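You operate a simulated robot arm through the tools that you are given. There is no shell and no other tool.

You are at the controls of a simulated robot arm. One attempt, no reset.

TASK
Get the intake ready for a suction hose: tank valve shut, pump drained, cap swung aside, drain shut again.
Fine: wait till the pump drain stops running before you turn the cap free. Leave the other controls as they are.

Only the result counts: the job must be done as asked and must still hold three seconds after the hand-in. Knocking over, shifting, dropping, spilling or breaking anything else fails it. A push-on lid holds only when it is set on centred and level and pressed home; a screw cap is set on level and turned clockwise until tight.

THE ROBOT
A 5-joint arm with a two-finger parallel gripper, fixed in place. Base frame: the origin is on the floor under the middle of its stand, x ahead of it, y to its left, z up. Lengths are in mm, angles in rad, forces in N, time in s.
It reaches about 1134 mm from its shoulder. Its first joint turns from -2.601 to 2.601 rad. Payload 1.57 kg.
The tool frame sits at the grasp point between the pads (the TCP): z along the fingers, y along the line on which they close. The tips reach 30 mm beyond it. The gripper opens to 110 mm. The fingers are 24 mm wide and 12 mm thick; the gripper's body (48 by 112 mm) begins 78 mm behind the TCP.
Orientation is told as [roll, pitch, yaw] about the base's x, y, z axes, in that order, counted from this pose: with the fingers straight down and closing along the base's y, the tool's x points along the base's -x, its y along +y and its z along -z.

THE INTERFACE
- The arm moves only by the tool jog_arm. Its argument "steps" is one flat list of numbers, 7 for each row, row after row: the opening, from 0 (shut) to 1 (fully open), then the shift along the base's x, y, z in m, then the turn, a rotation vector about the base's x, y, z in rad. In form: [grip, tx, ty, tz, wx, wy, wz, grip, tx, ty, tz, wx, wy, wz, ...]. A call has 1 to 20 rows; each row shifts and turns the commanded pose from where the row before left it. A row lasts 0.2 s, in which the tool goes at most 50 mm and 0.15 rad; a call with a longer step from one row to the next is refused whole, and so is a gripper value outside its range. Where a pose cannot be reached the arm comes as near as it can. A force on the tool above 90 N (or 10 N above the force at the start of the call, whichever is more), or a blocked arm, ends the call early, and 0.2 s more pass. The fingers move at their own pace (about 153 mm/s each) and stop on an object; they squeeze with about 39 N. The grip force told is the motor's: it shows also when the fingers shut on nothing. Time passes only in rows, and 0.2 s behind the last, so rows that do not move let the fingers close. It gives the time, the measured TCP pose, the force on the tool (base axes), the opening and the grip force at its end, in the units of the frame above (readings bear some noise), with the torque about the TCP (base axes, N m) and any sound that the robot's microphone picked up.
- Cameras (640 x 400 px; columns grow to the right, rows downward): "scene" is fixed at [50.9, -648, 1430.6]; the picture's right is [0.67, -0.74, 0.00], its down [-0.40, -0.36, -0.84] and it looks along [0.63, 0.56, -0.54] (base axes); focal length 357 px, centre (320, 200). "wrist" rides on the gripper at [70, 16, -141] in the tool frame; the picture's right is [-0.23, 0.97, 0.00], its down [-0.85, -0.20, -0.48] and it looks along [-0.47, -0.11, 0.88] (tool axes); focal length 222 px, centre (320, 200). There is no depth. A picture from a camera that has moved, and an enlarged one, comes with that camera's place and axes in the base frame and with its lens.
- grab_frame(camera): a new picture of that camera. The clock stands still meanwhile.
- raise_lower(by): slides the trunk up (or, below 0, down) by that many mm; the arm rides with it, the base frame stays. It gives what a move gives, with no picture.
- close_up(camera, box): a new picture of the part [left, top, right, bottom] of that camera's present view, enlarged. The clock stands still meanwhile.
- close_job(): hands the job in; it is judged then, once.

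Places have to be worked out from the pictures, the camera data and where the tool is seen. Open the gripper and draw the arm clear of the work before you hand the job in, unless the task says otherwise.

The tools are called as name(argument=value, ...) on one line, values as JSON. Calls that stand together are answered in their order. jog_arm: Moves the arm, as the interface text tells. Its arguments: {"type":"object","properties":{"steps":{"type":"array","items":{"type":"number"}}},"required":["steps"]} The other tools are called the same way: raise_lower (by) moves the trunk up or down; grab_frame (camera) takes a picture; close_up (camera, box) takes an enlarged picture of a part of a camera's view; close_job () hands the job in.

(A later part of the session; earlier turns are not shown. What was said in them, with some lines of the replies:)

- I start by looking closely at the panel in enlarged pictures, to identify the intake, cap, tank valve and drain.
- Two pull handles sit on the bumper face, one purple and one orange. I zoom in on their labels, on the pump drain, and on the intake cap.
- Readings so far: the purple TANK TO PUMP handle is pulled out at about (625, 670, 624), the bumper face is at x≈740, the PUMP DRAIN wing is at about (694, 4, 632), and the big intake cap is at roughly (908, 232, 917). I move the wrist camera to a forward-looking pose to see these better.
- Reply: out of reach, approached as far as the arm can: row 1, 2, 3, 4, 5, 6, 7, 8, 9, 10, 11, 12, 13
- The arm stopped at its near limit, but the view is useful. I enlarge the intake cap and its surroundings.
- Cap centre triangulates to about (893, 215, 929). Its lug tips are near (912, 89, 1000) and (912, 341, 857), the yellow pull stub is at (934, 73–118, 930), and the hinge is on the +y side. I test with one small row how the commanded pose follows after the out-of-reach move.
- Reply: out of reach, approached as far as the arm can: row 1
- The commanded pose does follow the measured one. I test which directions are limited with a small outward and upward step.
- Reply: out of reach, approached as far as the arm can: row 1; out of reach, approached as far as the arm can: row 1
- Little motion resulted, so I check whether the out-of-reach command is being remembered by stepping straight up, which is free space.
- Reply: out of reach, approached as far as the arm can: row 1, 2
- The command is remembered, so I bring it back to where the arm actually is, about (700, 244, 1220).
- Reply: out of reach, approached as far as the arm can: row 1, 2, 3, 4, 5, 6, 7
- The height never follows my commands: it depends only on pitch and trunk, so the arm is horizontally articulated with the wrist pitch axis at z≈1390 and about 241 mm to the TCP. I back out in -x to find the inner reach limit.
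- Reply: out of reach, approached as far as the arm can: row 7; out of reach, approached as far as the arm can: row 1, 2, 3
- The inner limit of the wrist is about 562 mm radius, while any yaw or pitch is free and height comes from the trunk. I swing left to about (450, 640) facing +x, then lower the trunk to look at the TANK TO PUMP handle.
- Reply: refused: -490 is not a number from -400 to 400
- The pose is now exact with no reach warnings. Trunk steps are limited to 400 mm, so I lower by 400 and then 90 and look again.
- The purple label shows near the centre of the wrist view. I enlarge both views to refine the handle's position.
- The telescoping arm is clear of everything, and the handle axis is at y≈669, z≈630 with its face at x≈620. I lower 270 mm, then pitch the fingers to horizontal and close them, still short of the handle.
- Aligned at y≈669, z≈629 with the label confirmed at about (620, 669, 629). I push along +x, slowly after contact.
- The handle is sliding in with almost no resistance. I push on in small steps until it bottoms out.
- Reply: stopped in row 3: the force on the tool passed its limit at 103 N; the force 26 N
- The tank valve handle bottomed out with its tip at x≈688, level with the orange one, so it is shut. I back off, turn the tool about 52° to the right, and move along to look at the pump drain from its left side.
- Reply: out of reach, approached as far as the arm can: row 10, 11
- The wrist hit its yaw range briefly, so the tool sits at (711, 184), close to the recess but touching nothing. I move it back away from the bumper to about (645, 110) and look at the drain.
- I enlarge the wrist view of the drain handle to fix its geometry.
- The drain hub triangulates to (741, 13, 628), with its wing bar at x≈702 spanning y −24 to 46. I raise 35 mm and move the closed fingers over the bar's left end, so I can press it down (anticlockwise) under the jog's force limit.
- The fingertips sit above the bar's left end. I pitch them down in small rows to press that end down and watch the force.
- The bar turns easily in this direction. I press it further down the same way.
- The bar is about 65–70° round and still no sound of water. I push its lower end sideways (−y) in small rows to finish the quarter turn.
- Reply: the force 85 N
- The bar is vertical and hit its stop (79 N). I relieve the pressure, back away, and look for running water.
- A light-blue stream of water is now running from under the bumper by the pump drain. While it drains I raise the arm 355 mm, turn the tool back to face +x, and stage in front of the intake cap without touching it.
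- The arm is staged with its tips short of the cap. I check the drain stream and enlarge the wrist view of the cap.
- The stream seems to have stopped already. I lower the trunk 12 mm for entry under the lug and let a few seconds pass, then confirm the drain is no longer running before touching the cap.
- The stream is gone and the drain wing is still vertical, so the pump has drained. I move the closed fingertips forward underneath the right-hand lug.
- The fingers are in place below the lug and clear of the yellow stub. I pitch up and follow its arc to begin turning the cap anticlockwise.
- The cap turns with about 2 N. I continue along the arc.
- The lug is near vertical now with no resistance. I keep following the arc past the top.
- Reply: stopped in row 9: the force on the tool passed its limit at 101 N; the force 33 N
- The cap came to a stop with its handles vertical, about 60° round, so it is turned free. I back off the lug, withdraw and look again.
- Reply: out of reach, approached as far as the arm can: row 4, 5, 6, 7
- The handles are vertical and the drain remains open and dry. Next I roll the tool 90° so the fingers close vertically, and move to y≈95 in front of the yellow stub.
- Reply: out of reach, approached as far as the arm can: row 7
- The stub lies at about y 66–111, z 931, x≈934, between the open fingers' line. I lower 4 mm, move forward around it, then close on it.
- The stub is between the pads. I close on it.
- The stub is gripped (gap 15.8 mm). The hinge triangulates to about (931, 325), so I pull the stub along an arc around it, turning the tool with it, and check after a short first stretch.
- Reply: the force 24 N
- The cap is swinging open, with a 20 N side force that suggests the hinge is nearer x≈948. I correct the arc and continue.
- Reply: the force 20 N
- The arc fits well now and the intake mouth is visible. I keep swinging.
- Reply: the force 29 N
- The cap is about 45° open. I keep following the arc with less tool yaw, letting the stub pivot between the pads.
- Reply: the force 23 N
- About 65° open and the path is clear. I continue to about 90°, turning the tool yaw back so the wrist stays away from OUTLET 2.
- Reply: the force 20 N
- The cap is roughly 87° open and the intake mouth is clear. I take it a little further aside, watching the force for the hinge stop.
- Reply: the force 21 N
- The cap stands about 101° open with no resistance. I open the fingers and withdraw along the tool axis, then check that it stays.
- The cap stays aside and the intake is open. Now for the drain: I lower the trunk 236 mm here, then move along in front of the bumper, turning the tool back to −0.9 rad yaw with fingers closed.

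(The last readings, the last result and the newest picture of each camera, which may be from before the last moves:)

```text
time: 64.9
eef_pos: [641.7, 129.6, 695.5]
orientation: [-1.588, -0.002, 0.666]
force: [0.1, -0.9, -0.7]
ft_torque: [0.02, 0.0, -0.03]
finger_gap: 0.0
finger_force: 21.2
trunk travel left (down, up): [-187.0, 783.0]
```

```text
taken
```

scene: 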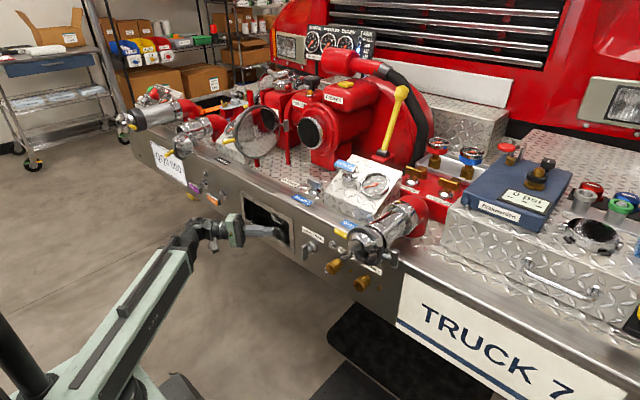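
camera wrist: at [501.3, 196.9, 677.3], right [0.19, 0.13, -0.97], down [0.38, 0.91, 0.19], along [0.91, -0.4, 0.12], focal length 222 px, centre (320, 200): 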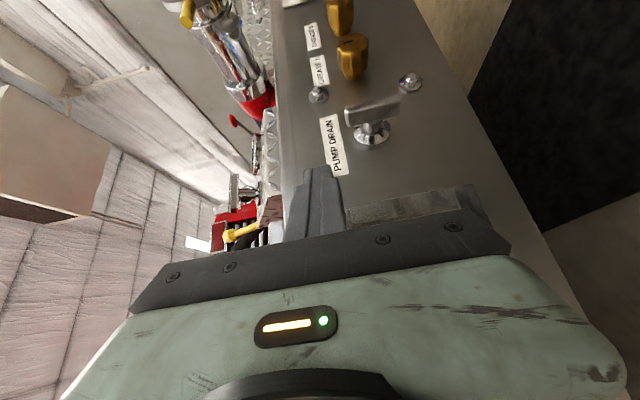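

The wrist view shows the drain wing clearly. I enlarge it to measure its position.

close_up(camera="wrist", box=[280, 50, 440, 200])

close_up(camera="scene", box=[285, 225, 335, 260])

```text
2.67 times, centred on (360, 125) of wrist
camera zoom: at [501.3, 196.9, 677.3], right [0.19, 0.13, -0.97], down [0.38, 0.91, 0.19], along [0.91, -0.4, 0.12], focal length 592 px, centre (213, 400)
```

zoom: 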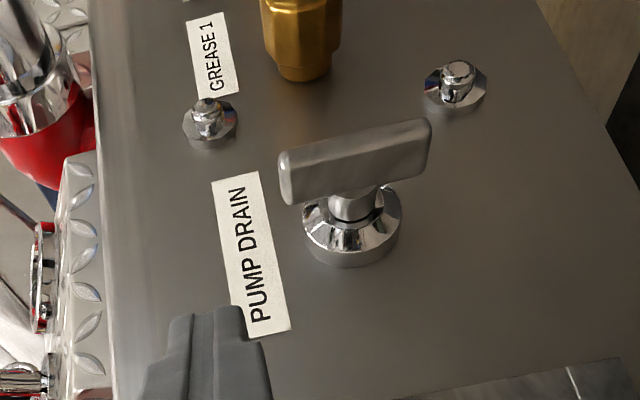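

```text
11.43 times, centred on (310, 242) of scene
camera zoom: at [50.9, -648.0, 1430.6], right [0.67, -0.74, 0.0], down [-0.4, -0.36, -0.84], along [0.63, 0.56, -0.54], focal length 4079 px, centre (434, -286)
```

zoom: 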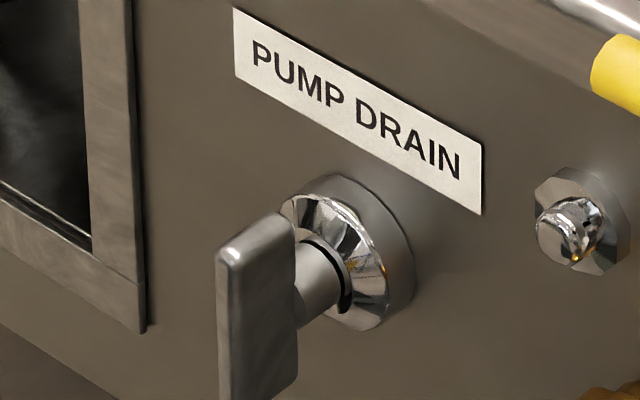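

The wing is vertical, spanning z≈602–661 at y≈16–20 and about 10 mm thick. I bring the closed tips to its upper left side at about (706, 45, 664).

jog_arm(steps=[0, 0.0153, -0.0204, -0.0095, 0.0312, 0.0246, 0, 0, 0.0153, -0.0204, -0.0095, 0.0312, 0.0246, 0, 0, 0.0153, -0.0204, -0.0095, 0.0312, 0.0246, 0])

close_up(camera="wrist", box=[240, 60, 400, 210])

close_up(camera="scene", box=[250, 200, 350, 265])

```text
time: 65.7
eef_pos: [686.5, 67.6, 666.4]
orientation: [-1.467, -0.001, 0.665]
force: [1.4, -0.3, -0.4]
ft_torque: [-0.01, 0.0, -0.01]
finger_gap: 0.0
finger_force: 21.1
trunk travel left (down, up): [-187.0, 783.0]
```

```text
2.67 times, centred on (320, 135) of wrist
camera zoom: at [545.2, 135.9, 665.8], right [0.12, 0.22, -0.97], down [0.39, 0.89, 0.25], along [0.91, -0.41, 0.02], focal length 592 px, centre (320, 373)
```

zoom: 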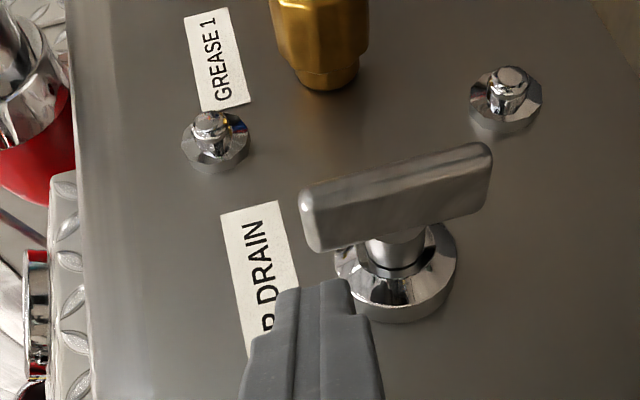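

```text
6.15 times, centred on (300, 232) of scene
camera zoom: at [50.9, -648.0, 1430.6], right [0.67, -0.74, 0.0], down [-0.4, -0.36, -0.84], along [0.63, 0.56, -0.54], focal length 2196 px, centre (443, 0)
```

zoom: 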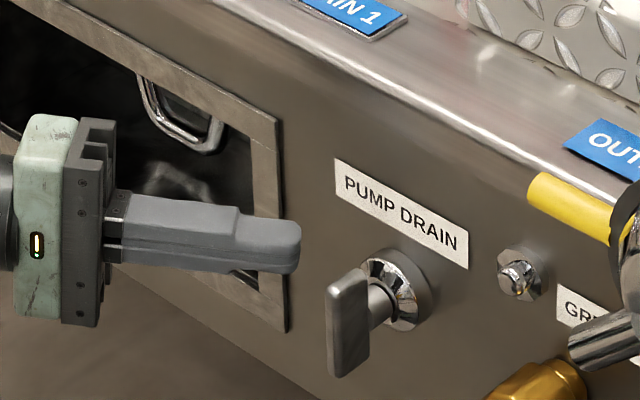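

Tips are level with the wing's upper part. I push −y slowly to turn the wing back clockwise.

jog_arm(steps=[0, 0, -0.008, 0, 0, 0, 0, 0, 0, -0.008, 0, 0, 0, 0, 0, 0, -0.006, 0, 0, 0, 0, 0, 0, -0.006, 0, 0, 0, 0, 0, 0, -0.006, 0, 0, 0, 0])

close_up(camera="wrist", box=[240, 60, 400, 210])

close_up(camera="scene", box=[250, 200, 350, 265])

```text
time: 66.9
eef_pos: [686.4, 35.3, 666.9]
orientation: [-1.469, -0.001, 0.667]
force: [0.2, 2.2, -1.3]
ft_torque: [0.03, 0.03, 0.03]
finger_gap: 0.0
finger_force: 21.2
trunk travel left (down, up): [-187.0, 783.0]
```

```text
2.67 times, centred on (320, 135) of wrist
camera zoom: at [545.0, 101.9, 665.7], right [0.12, 0.22, -0.97], down [0.39, 0.89, 0.25], along [0.91, -0.41, 0.02], focal length 592 px, centre (320, 373)
```

zoom: 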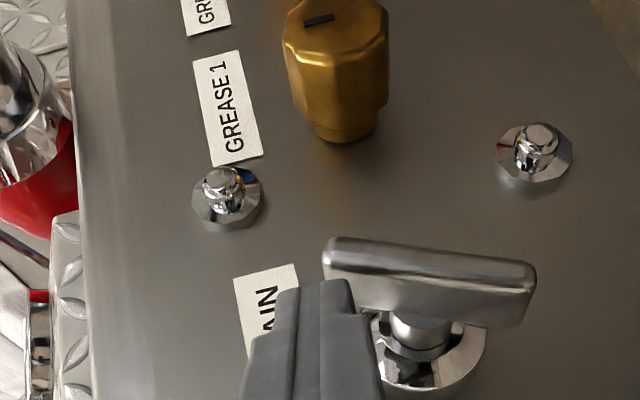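

```text
6.15 times, centred on (300, 232) of scene
camera zoom: at [50.9, -648.0, 1430.6], right [0.67, -0.74, 0.0], down [-0.4, -0.36, -0.84], along [0.63, 0.56, -0.54], focal length 2196 px, centre (443, 0)
```

zoom: 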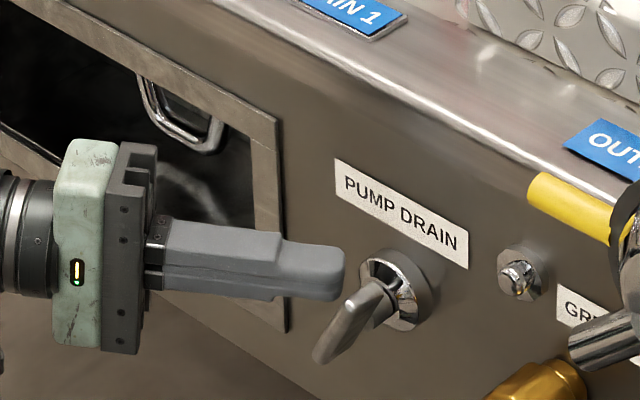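

The wing is turning back with about 2 N. I continue sideways and then press its right end down.

jog_arm(steps=[0, 0, -0.006, 0, 0, 0, 0, 0, 0, -0.006, 0, 0, 0, 0, 0, 0, -0.006, 0, 0, 0, 0, 0, 0, -0.004, -0.0024, 0.0078, 0.0062, 0, 0, 0, -0.003, -0.0024, 0.0078, 0.0062, 0])

close_up(camera="wrist", box=[240, 60, 400, 210])

close_up(camera="scene", box=[250, 200, 350, 265])

```text
time: 68.1
eef_pos: [687.1, 9.4, 662.8]
orientation: [-1.448, 0.001, 0.667]
force: [0.0, 0.5, 1.0]
ft_torque: [-0.02, -0.06, 0.0]
finger_gap: 0.2
finger_force: 20.7
trunk travel left (down, up): [-187.0, 783.0]
```

```text
2.67 times, centred on (320, 135) of wrist
camera zoom: at [545.0, 76.8, 664.1], right [0.1, 0.23, -0.97], down [0.39, 0.88, 0.26], along [0.91, -0.41, 0.0], focal length 592 px, centre (320, 373)
```

zoom: 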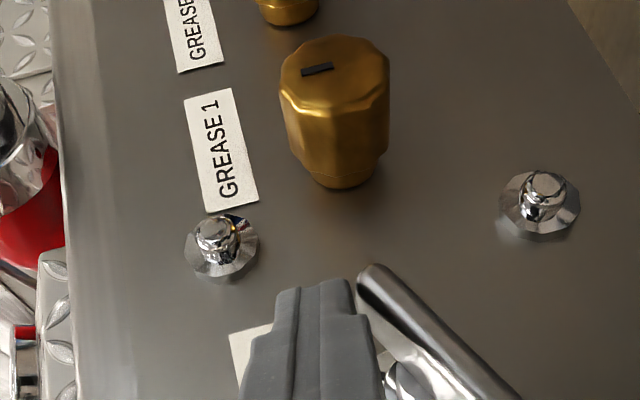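

```text
6.15 times, centred on (300, 232) of scene
camera zoom: at [50.9, -648.0, 1430.6], right [0.67, -0.74, 0.0], down [-0.4, -0.36, -0.84], along [0.63, 0.56, -0.54], focal length 2196 px, centre (443, 0)
```

zoom: 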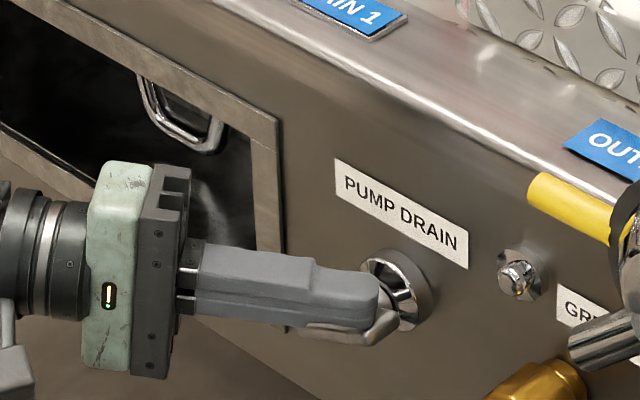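

The wing is about 30° from closed with the fingers above its right end. I press down in small pitch steps until it meets its stop.

jog_arm(steps=[0, 0, 0, -0.0029, 0.0094, 0.0074, 0, 0, 0, 0, -0.0029, 0.0094, 0.0074, 0, 0, 0, 0, -0.0029, 0.0094, 0.0074, 0, 0, 0, 0, -0.0029, 0.0094, 0.0074, 0])

close_up(camera="wrist", box=[240, 60, 400, 210])

close_up(camera="scene", box=[250, 200, 350, 265])

```text
time: 69.1
eef_pos: [686.4, 9.0, 651.3]
orientation: [-1.4, 0.0, 0.665]
force: [1.2, -0.6, 4.7]
ft_torque: [-0.14, -0.12, -0.01]
finger_gap: 0.0
finger_force: 21.4
trunk travel left (down, up): [-187.0, 783.0]
```

```text
2.67 times, centred on (320, 135) of wrist
camera zoom: at [545.1, 76.8, 659.7], right [0.08, 0.27, -0.96], down [0.4, 0.87, 0.28], along [0.91, -0.41, -0.04], focal length 592 px, centre (320, 373)
```

zoom: 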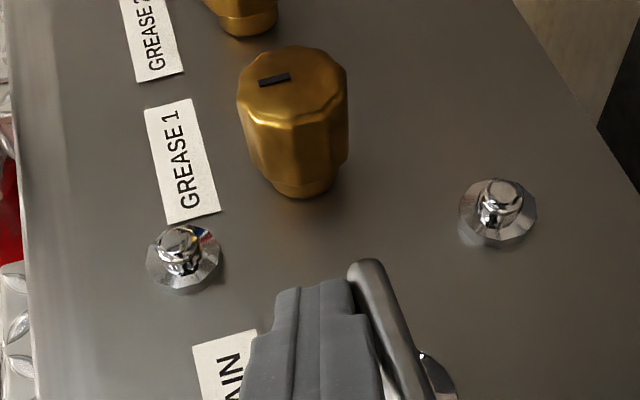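

```text
6.15 times, centred on (300, 232) of scene
camera zoom: at [50.9, -648.0, 1430.6], right [0.67, -0.74, 0.0], down [-0.4, -0.36, -0.84], along [0.63, 0.56, -0.54], focal length 2196 px, centre (443, 0)
```

zoom: 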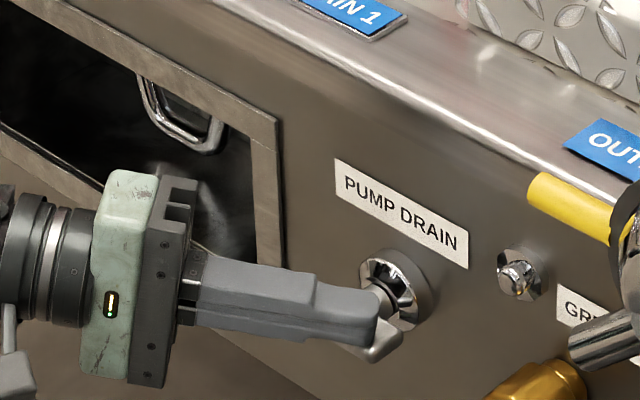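

Nearly horizontal now, with about 5 N. I press a little further until the stop is felt.

jog_arm(steps=[0, 0, 0, -0.0024, 0.0078, 0.0062, 0, 0, 0, 0, -0.0024, 0.0078, 0.0062, 0, 0, 0, 0, -0.0024, 0.0078, 0.0062, 0])

close_up(camera="wrist", box=[240, 60, 400, 210])

close_up(camera="scene", box=[250, 200, 350, 265])

```text
time: 69.9
eef_pos: [686.2, 8.9, 650.6]
orientation: [-1.388, 0.002, 0.67]
force: [19.3, -2.9, 60.0]
ft_torque: [-1.14, -1.58, 0.32]
finger_gap: 0.0
finger_force: 20.9
trunk travel left (down, up): [-187.0, 783.0]
```

```text
2.67 times, centred on (320, 135) of wrist
camera zoom: at [544.8, 76.2, 661.0], right [0.07, 0.28, -0.96], down [0.4, 0.87, 0.28], along [0.91, -0.4, -0.05], focal length 592 px, centre (320, 373)
```

zoom: 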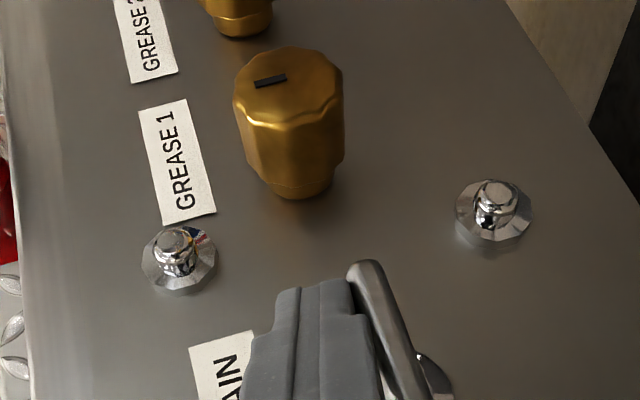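

```text
6.15 times, centred on (300, 232) of scene
camera zoom: at [50.9, -648.0, 1430.6], right [0.67, -0.74, 0.0], down [-0.4, -0.36, -0.84], along [0.63, 0.56, -0.54], focal length 2196 px, centre (443, 0)
```

zoom: 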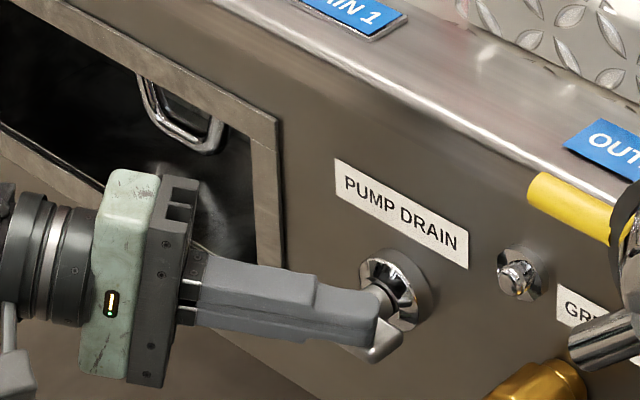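

60 N shows the stop. I lift off and move away to compare the wing with its original position.

jog_arm(steps=[0, 0, 0, 0.006, -0.0196, -0.0155, 0, 0, 0, 0, 0.01, -0.0314, -0.0248, 0, 0, 0, 0, 0.01, -0.0314, -0.0248, 0, 0, -0.015, 0.03, 0, 0, 0, 0, 0, -0.015, 0.035, 0, 0, 0, 0, 0, -0.015, 0.035, 0, 0, 0, 0])

close_up(camera="scene", box=[285, 225, 335, 260])

grab_frame(camera="wrist")

```text
time: 71.3
eef_pos: [642.1, 110.8, 668.7]
orientation: [-1.477, 0.0, 0.665]
force: [0.0, 0.7, 0.3]
ft_torque: [0.03, 0.0, 0.02]
finger_gap: 0.2
finger_force: 20.9
trunk travel left (down, up): [-187.0, 783.0]
```

```text
11.43 times, centred on (310, 242) of scene
camera zoom: at [50.9, -648.0, 1430.6], right [0.67, -0.74, 0.0], down [-0.4, -0.36, -0.84], along [0.63, 0.56, -0.54], focal length 4079 px, centre (434, -286)
```

zoom: 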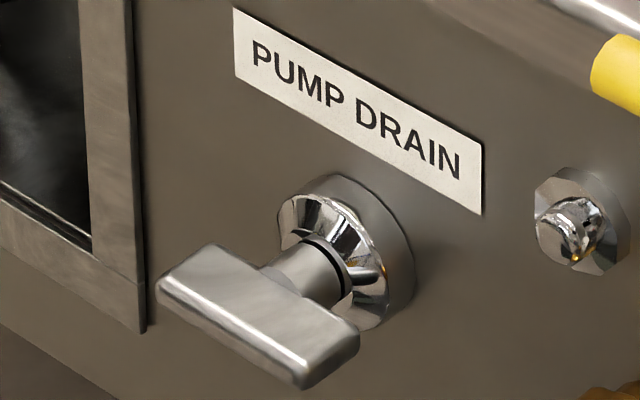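

```text
taken
camera wrist: at [499.9, 177.5, 666.7], right [0.12, 0.21, -0.97], down [0.39, 0.89, 0.24], along [0.91, -0.41, 0.03], focal length 222 px, centre (320, 200)
```

wrist: 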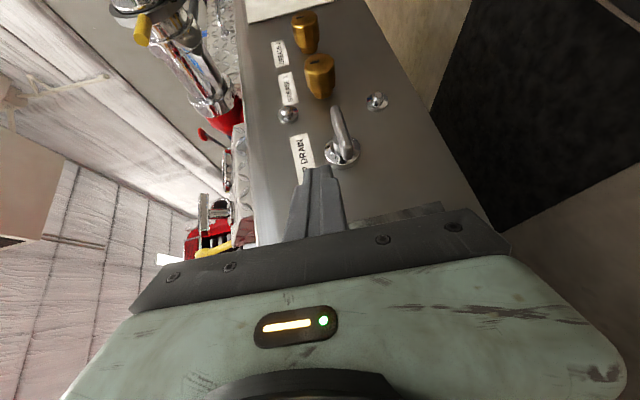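

The wing is exactly back in its original closed position. I open the gripper, draw the arm back clear of the bumper, and inspect everything.

jog_arm(steps=[0, -0.02, 0.03, 0, 0, 0, 0, 0, -0.025, 0.04, 0, 0, 0, 0, 0.5, -0.025, 0.04, 0, 0, 0, 0, 1, -0.025, 0.04, 0, 0, 0, 0, 1, -0.025, 0.04, 0, 0, 0, 0, 1, -0.025, 0.04, 0, 0, 0, 0])

grab_frame(camera="scene")

close_up(camera="scene", box=[165, 70, 365, 195])

close_up(camera="scene", box=[165, 175, 235, 220])

close_up(camera="scene", box=[240, 200, 440, 325])

```text
time: 72.9
eef_pos: [499.8, 342.0, 667.9]
orientation: [-1.475, -0.003, 0.68]
force: [29.1, -10.0, 0.9]
ft_torque: [0.18, 0.56, -0.76]
finger_gap: 109.7
finger_force: 0.0
trunk travel left (down, up): [-187.0, 783.0]
stopped in row 6: the force on the tool passed its limit at 96 N (the readings are from after the stop); the commanded pose is now the measured one
```

```text
taken
```

scene: 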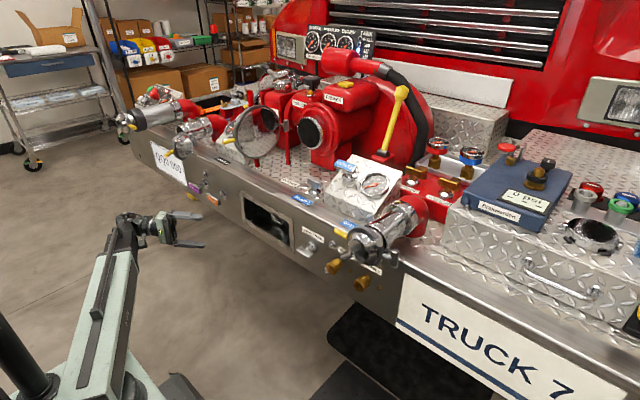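

```text
3.20 times, centred on (265, 132) of scene
camera zoom: at [50.9, -648.0, 1430.6], right [0.67, -0.74, 0.0], down [-0.4, -0.36, -0.84], along [0.63, 0.56, -0.54], focal length 1142 px, centre (496, 416)
```

zoom: 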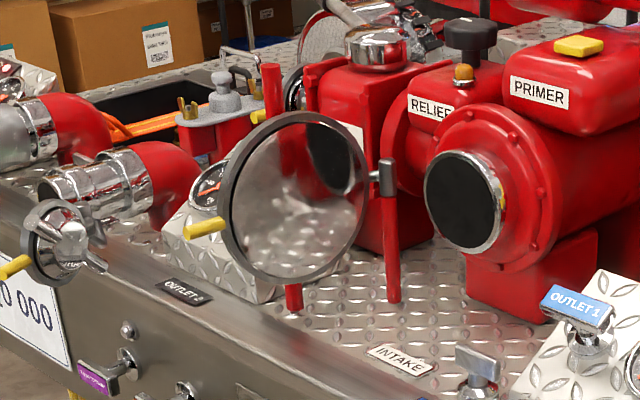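

```text
8.89 times, centred on (200, 198) of scene
camera zoom: at [50.9, -648.0, 1430.6], right [0.67, -0.74, 0.0], down [-0.4, -0.36, -0.84], along [0.63, 0.56, -0.54], focal length 3172 px, centre (1387, 222)
```

zoom: 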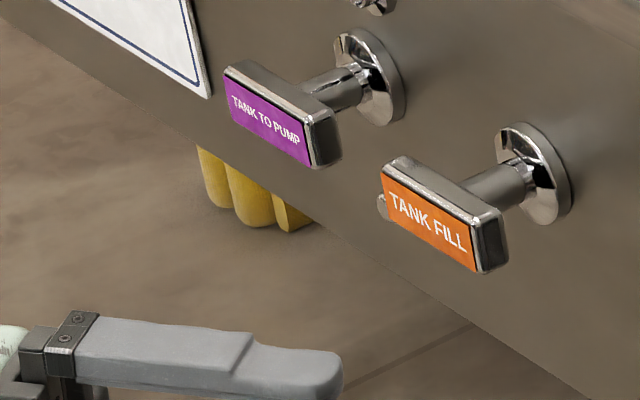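

```text
3.20 times, centred on (340, 262) of scene
camera zoom: at [50.9, -648.0, 1430.6], right [0.67, -0.74, 0.0], down [-0.4, -0.36, -0.84], along [0.63, 0.56, -0.54], focal length 1142 px, centre (256, 0)
```

zoom: 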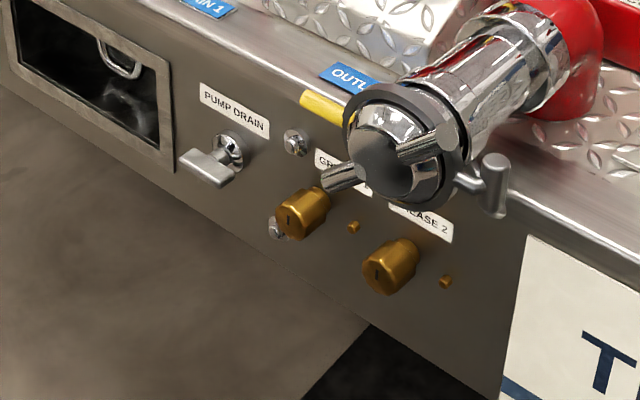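

All states look right: TANK TO PUMP is in, the drain is shut and dry, the cap is aside, and TANK FILL is untouched. The force stop came in free air with the wrist folded far to the right, so it was the gripper meeting its own arm; I unfold the wrist and draw further back.

jog_arm(steps=[1, 0.0154, 0.0184, 0, 0, 0, 0.1, 1, 0.0154, 0.0184, 0, 0, 0, 0.1, 1, 0.0154, 0.0184, 0, 0, 0, 0.1, 1, 0.0154, 0.0184, 0, 0, 0, 0.1, 1, -0.02, 0.0307, 0, 0, 0, 0.083, 1, -0.02, 0.0307, 0, 0, 0, 0.083, 1, -0.02, 0.0307, 0, 0, 0, 0.083, 1, -0.02, 0.0307, 0, 0, 0, 0.083, 1, -0.02, 0.0307, 0, 0, 0, 0.083, 1, -0.02, 0.0307, 0, 0, 0, 0.083])

grab_frame(camera="scene")

grab_frame(camera="wrist")

```text
time: 75.1
eef_pos: [441.4, 599.4, 669.2]
orientation: [-1.475, -0.002, 1.577]
force: [0.5, 0.7, 0.3]
ft_torque: [-0.04, -0.02, 0.01]
finger_gap: 110.1
finger_force: 0.0
trunk travel left (down, up): [-187.0, 783.0]
```

```text
taken
```

scene: 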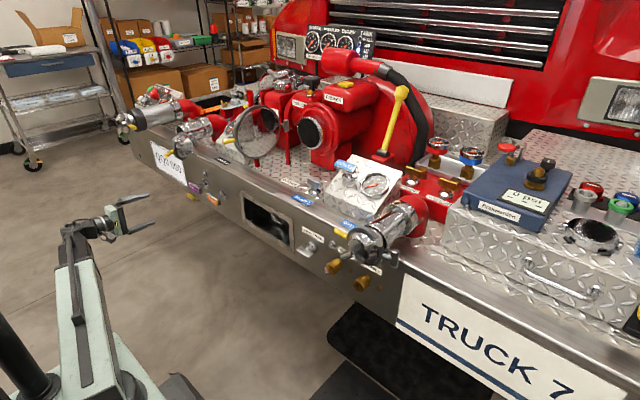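

```text
taken
camera wrist: at [299.8, 528.0, 666.5], right [-0.09, 0.23, -0.97], down [-0.46, 0.85, 0.25], along [0.88, 0.47, 0.03], focal length 222 px, centre (320, 200)
```

wrist: 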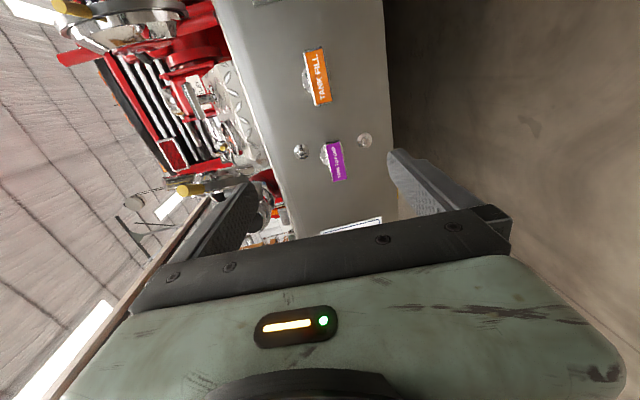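

The arm is clear with the gripper open. TANK TO PUMP is pushed in, the drain is shut and dry, the cap stands aside and the other controls are unchanged, so I hand the job in.

close_job()

```text
The job is handed in.
```

The intake is ready for the suction hose, and I've handed the job in. No verdict came back with the hand-in.

- **Tank valve:** the TANK TO PUMP handle is pushed fully in against its stop.
- **Pump drain:** I opened it and water ran out under the bumper. I did not touch the cap until the stream had stopped and stayed stopped for a couple of seconds.
- **Cap:** turned anticlockwise about 60° until it stopped, then swung aside to about 100° by its yellow stub. It stayed there after I let go.
- **Drain:** turned back to its stop. It looks the same as at the start, and no water is running.

I left TANK FILL and the other controls alone, and they look unchanged in the pictures. While backing away there was one force stop in clear space. I took it to be the gripper touching its own arm, and nothing on the truck looked disturbed afterwards. The arm is drawn back with the gripper open.
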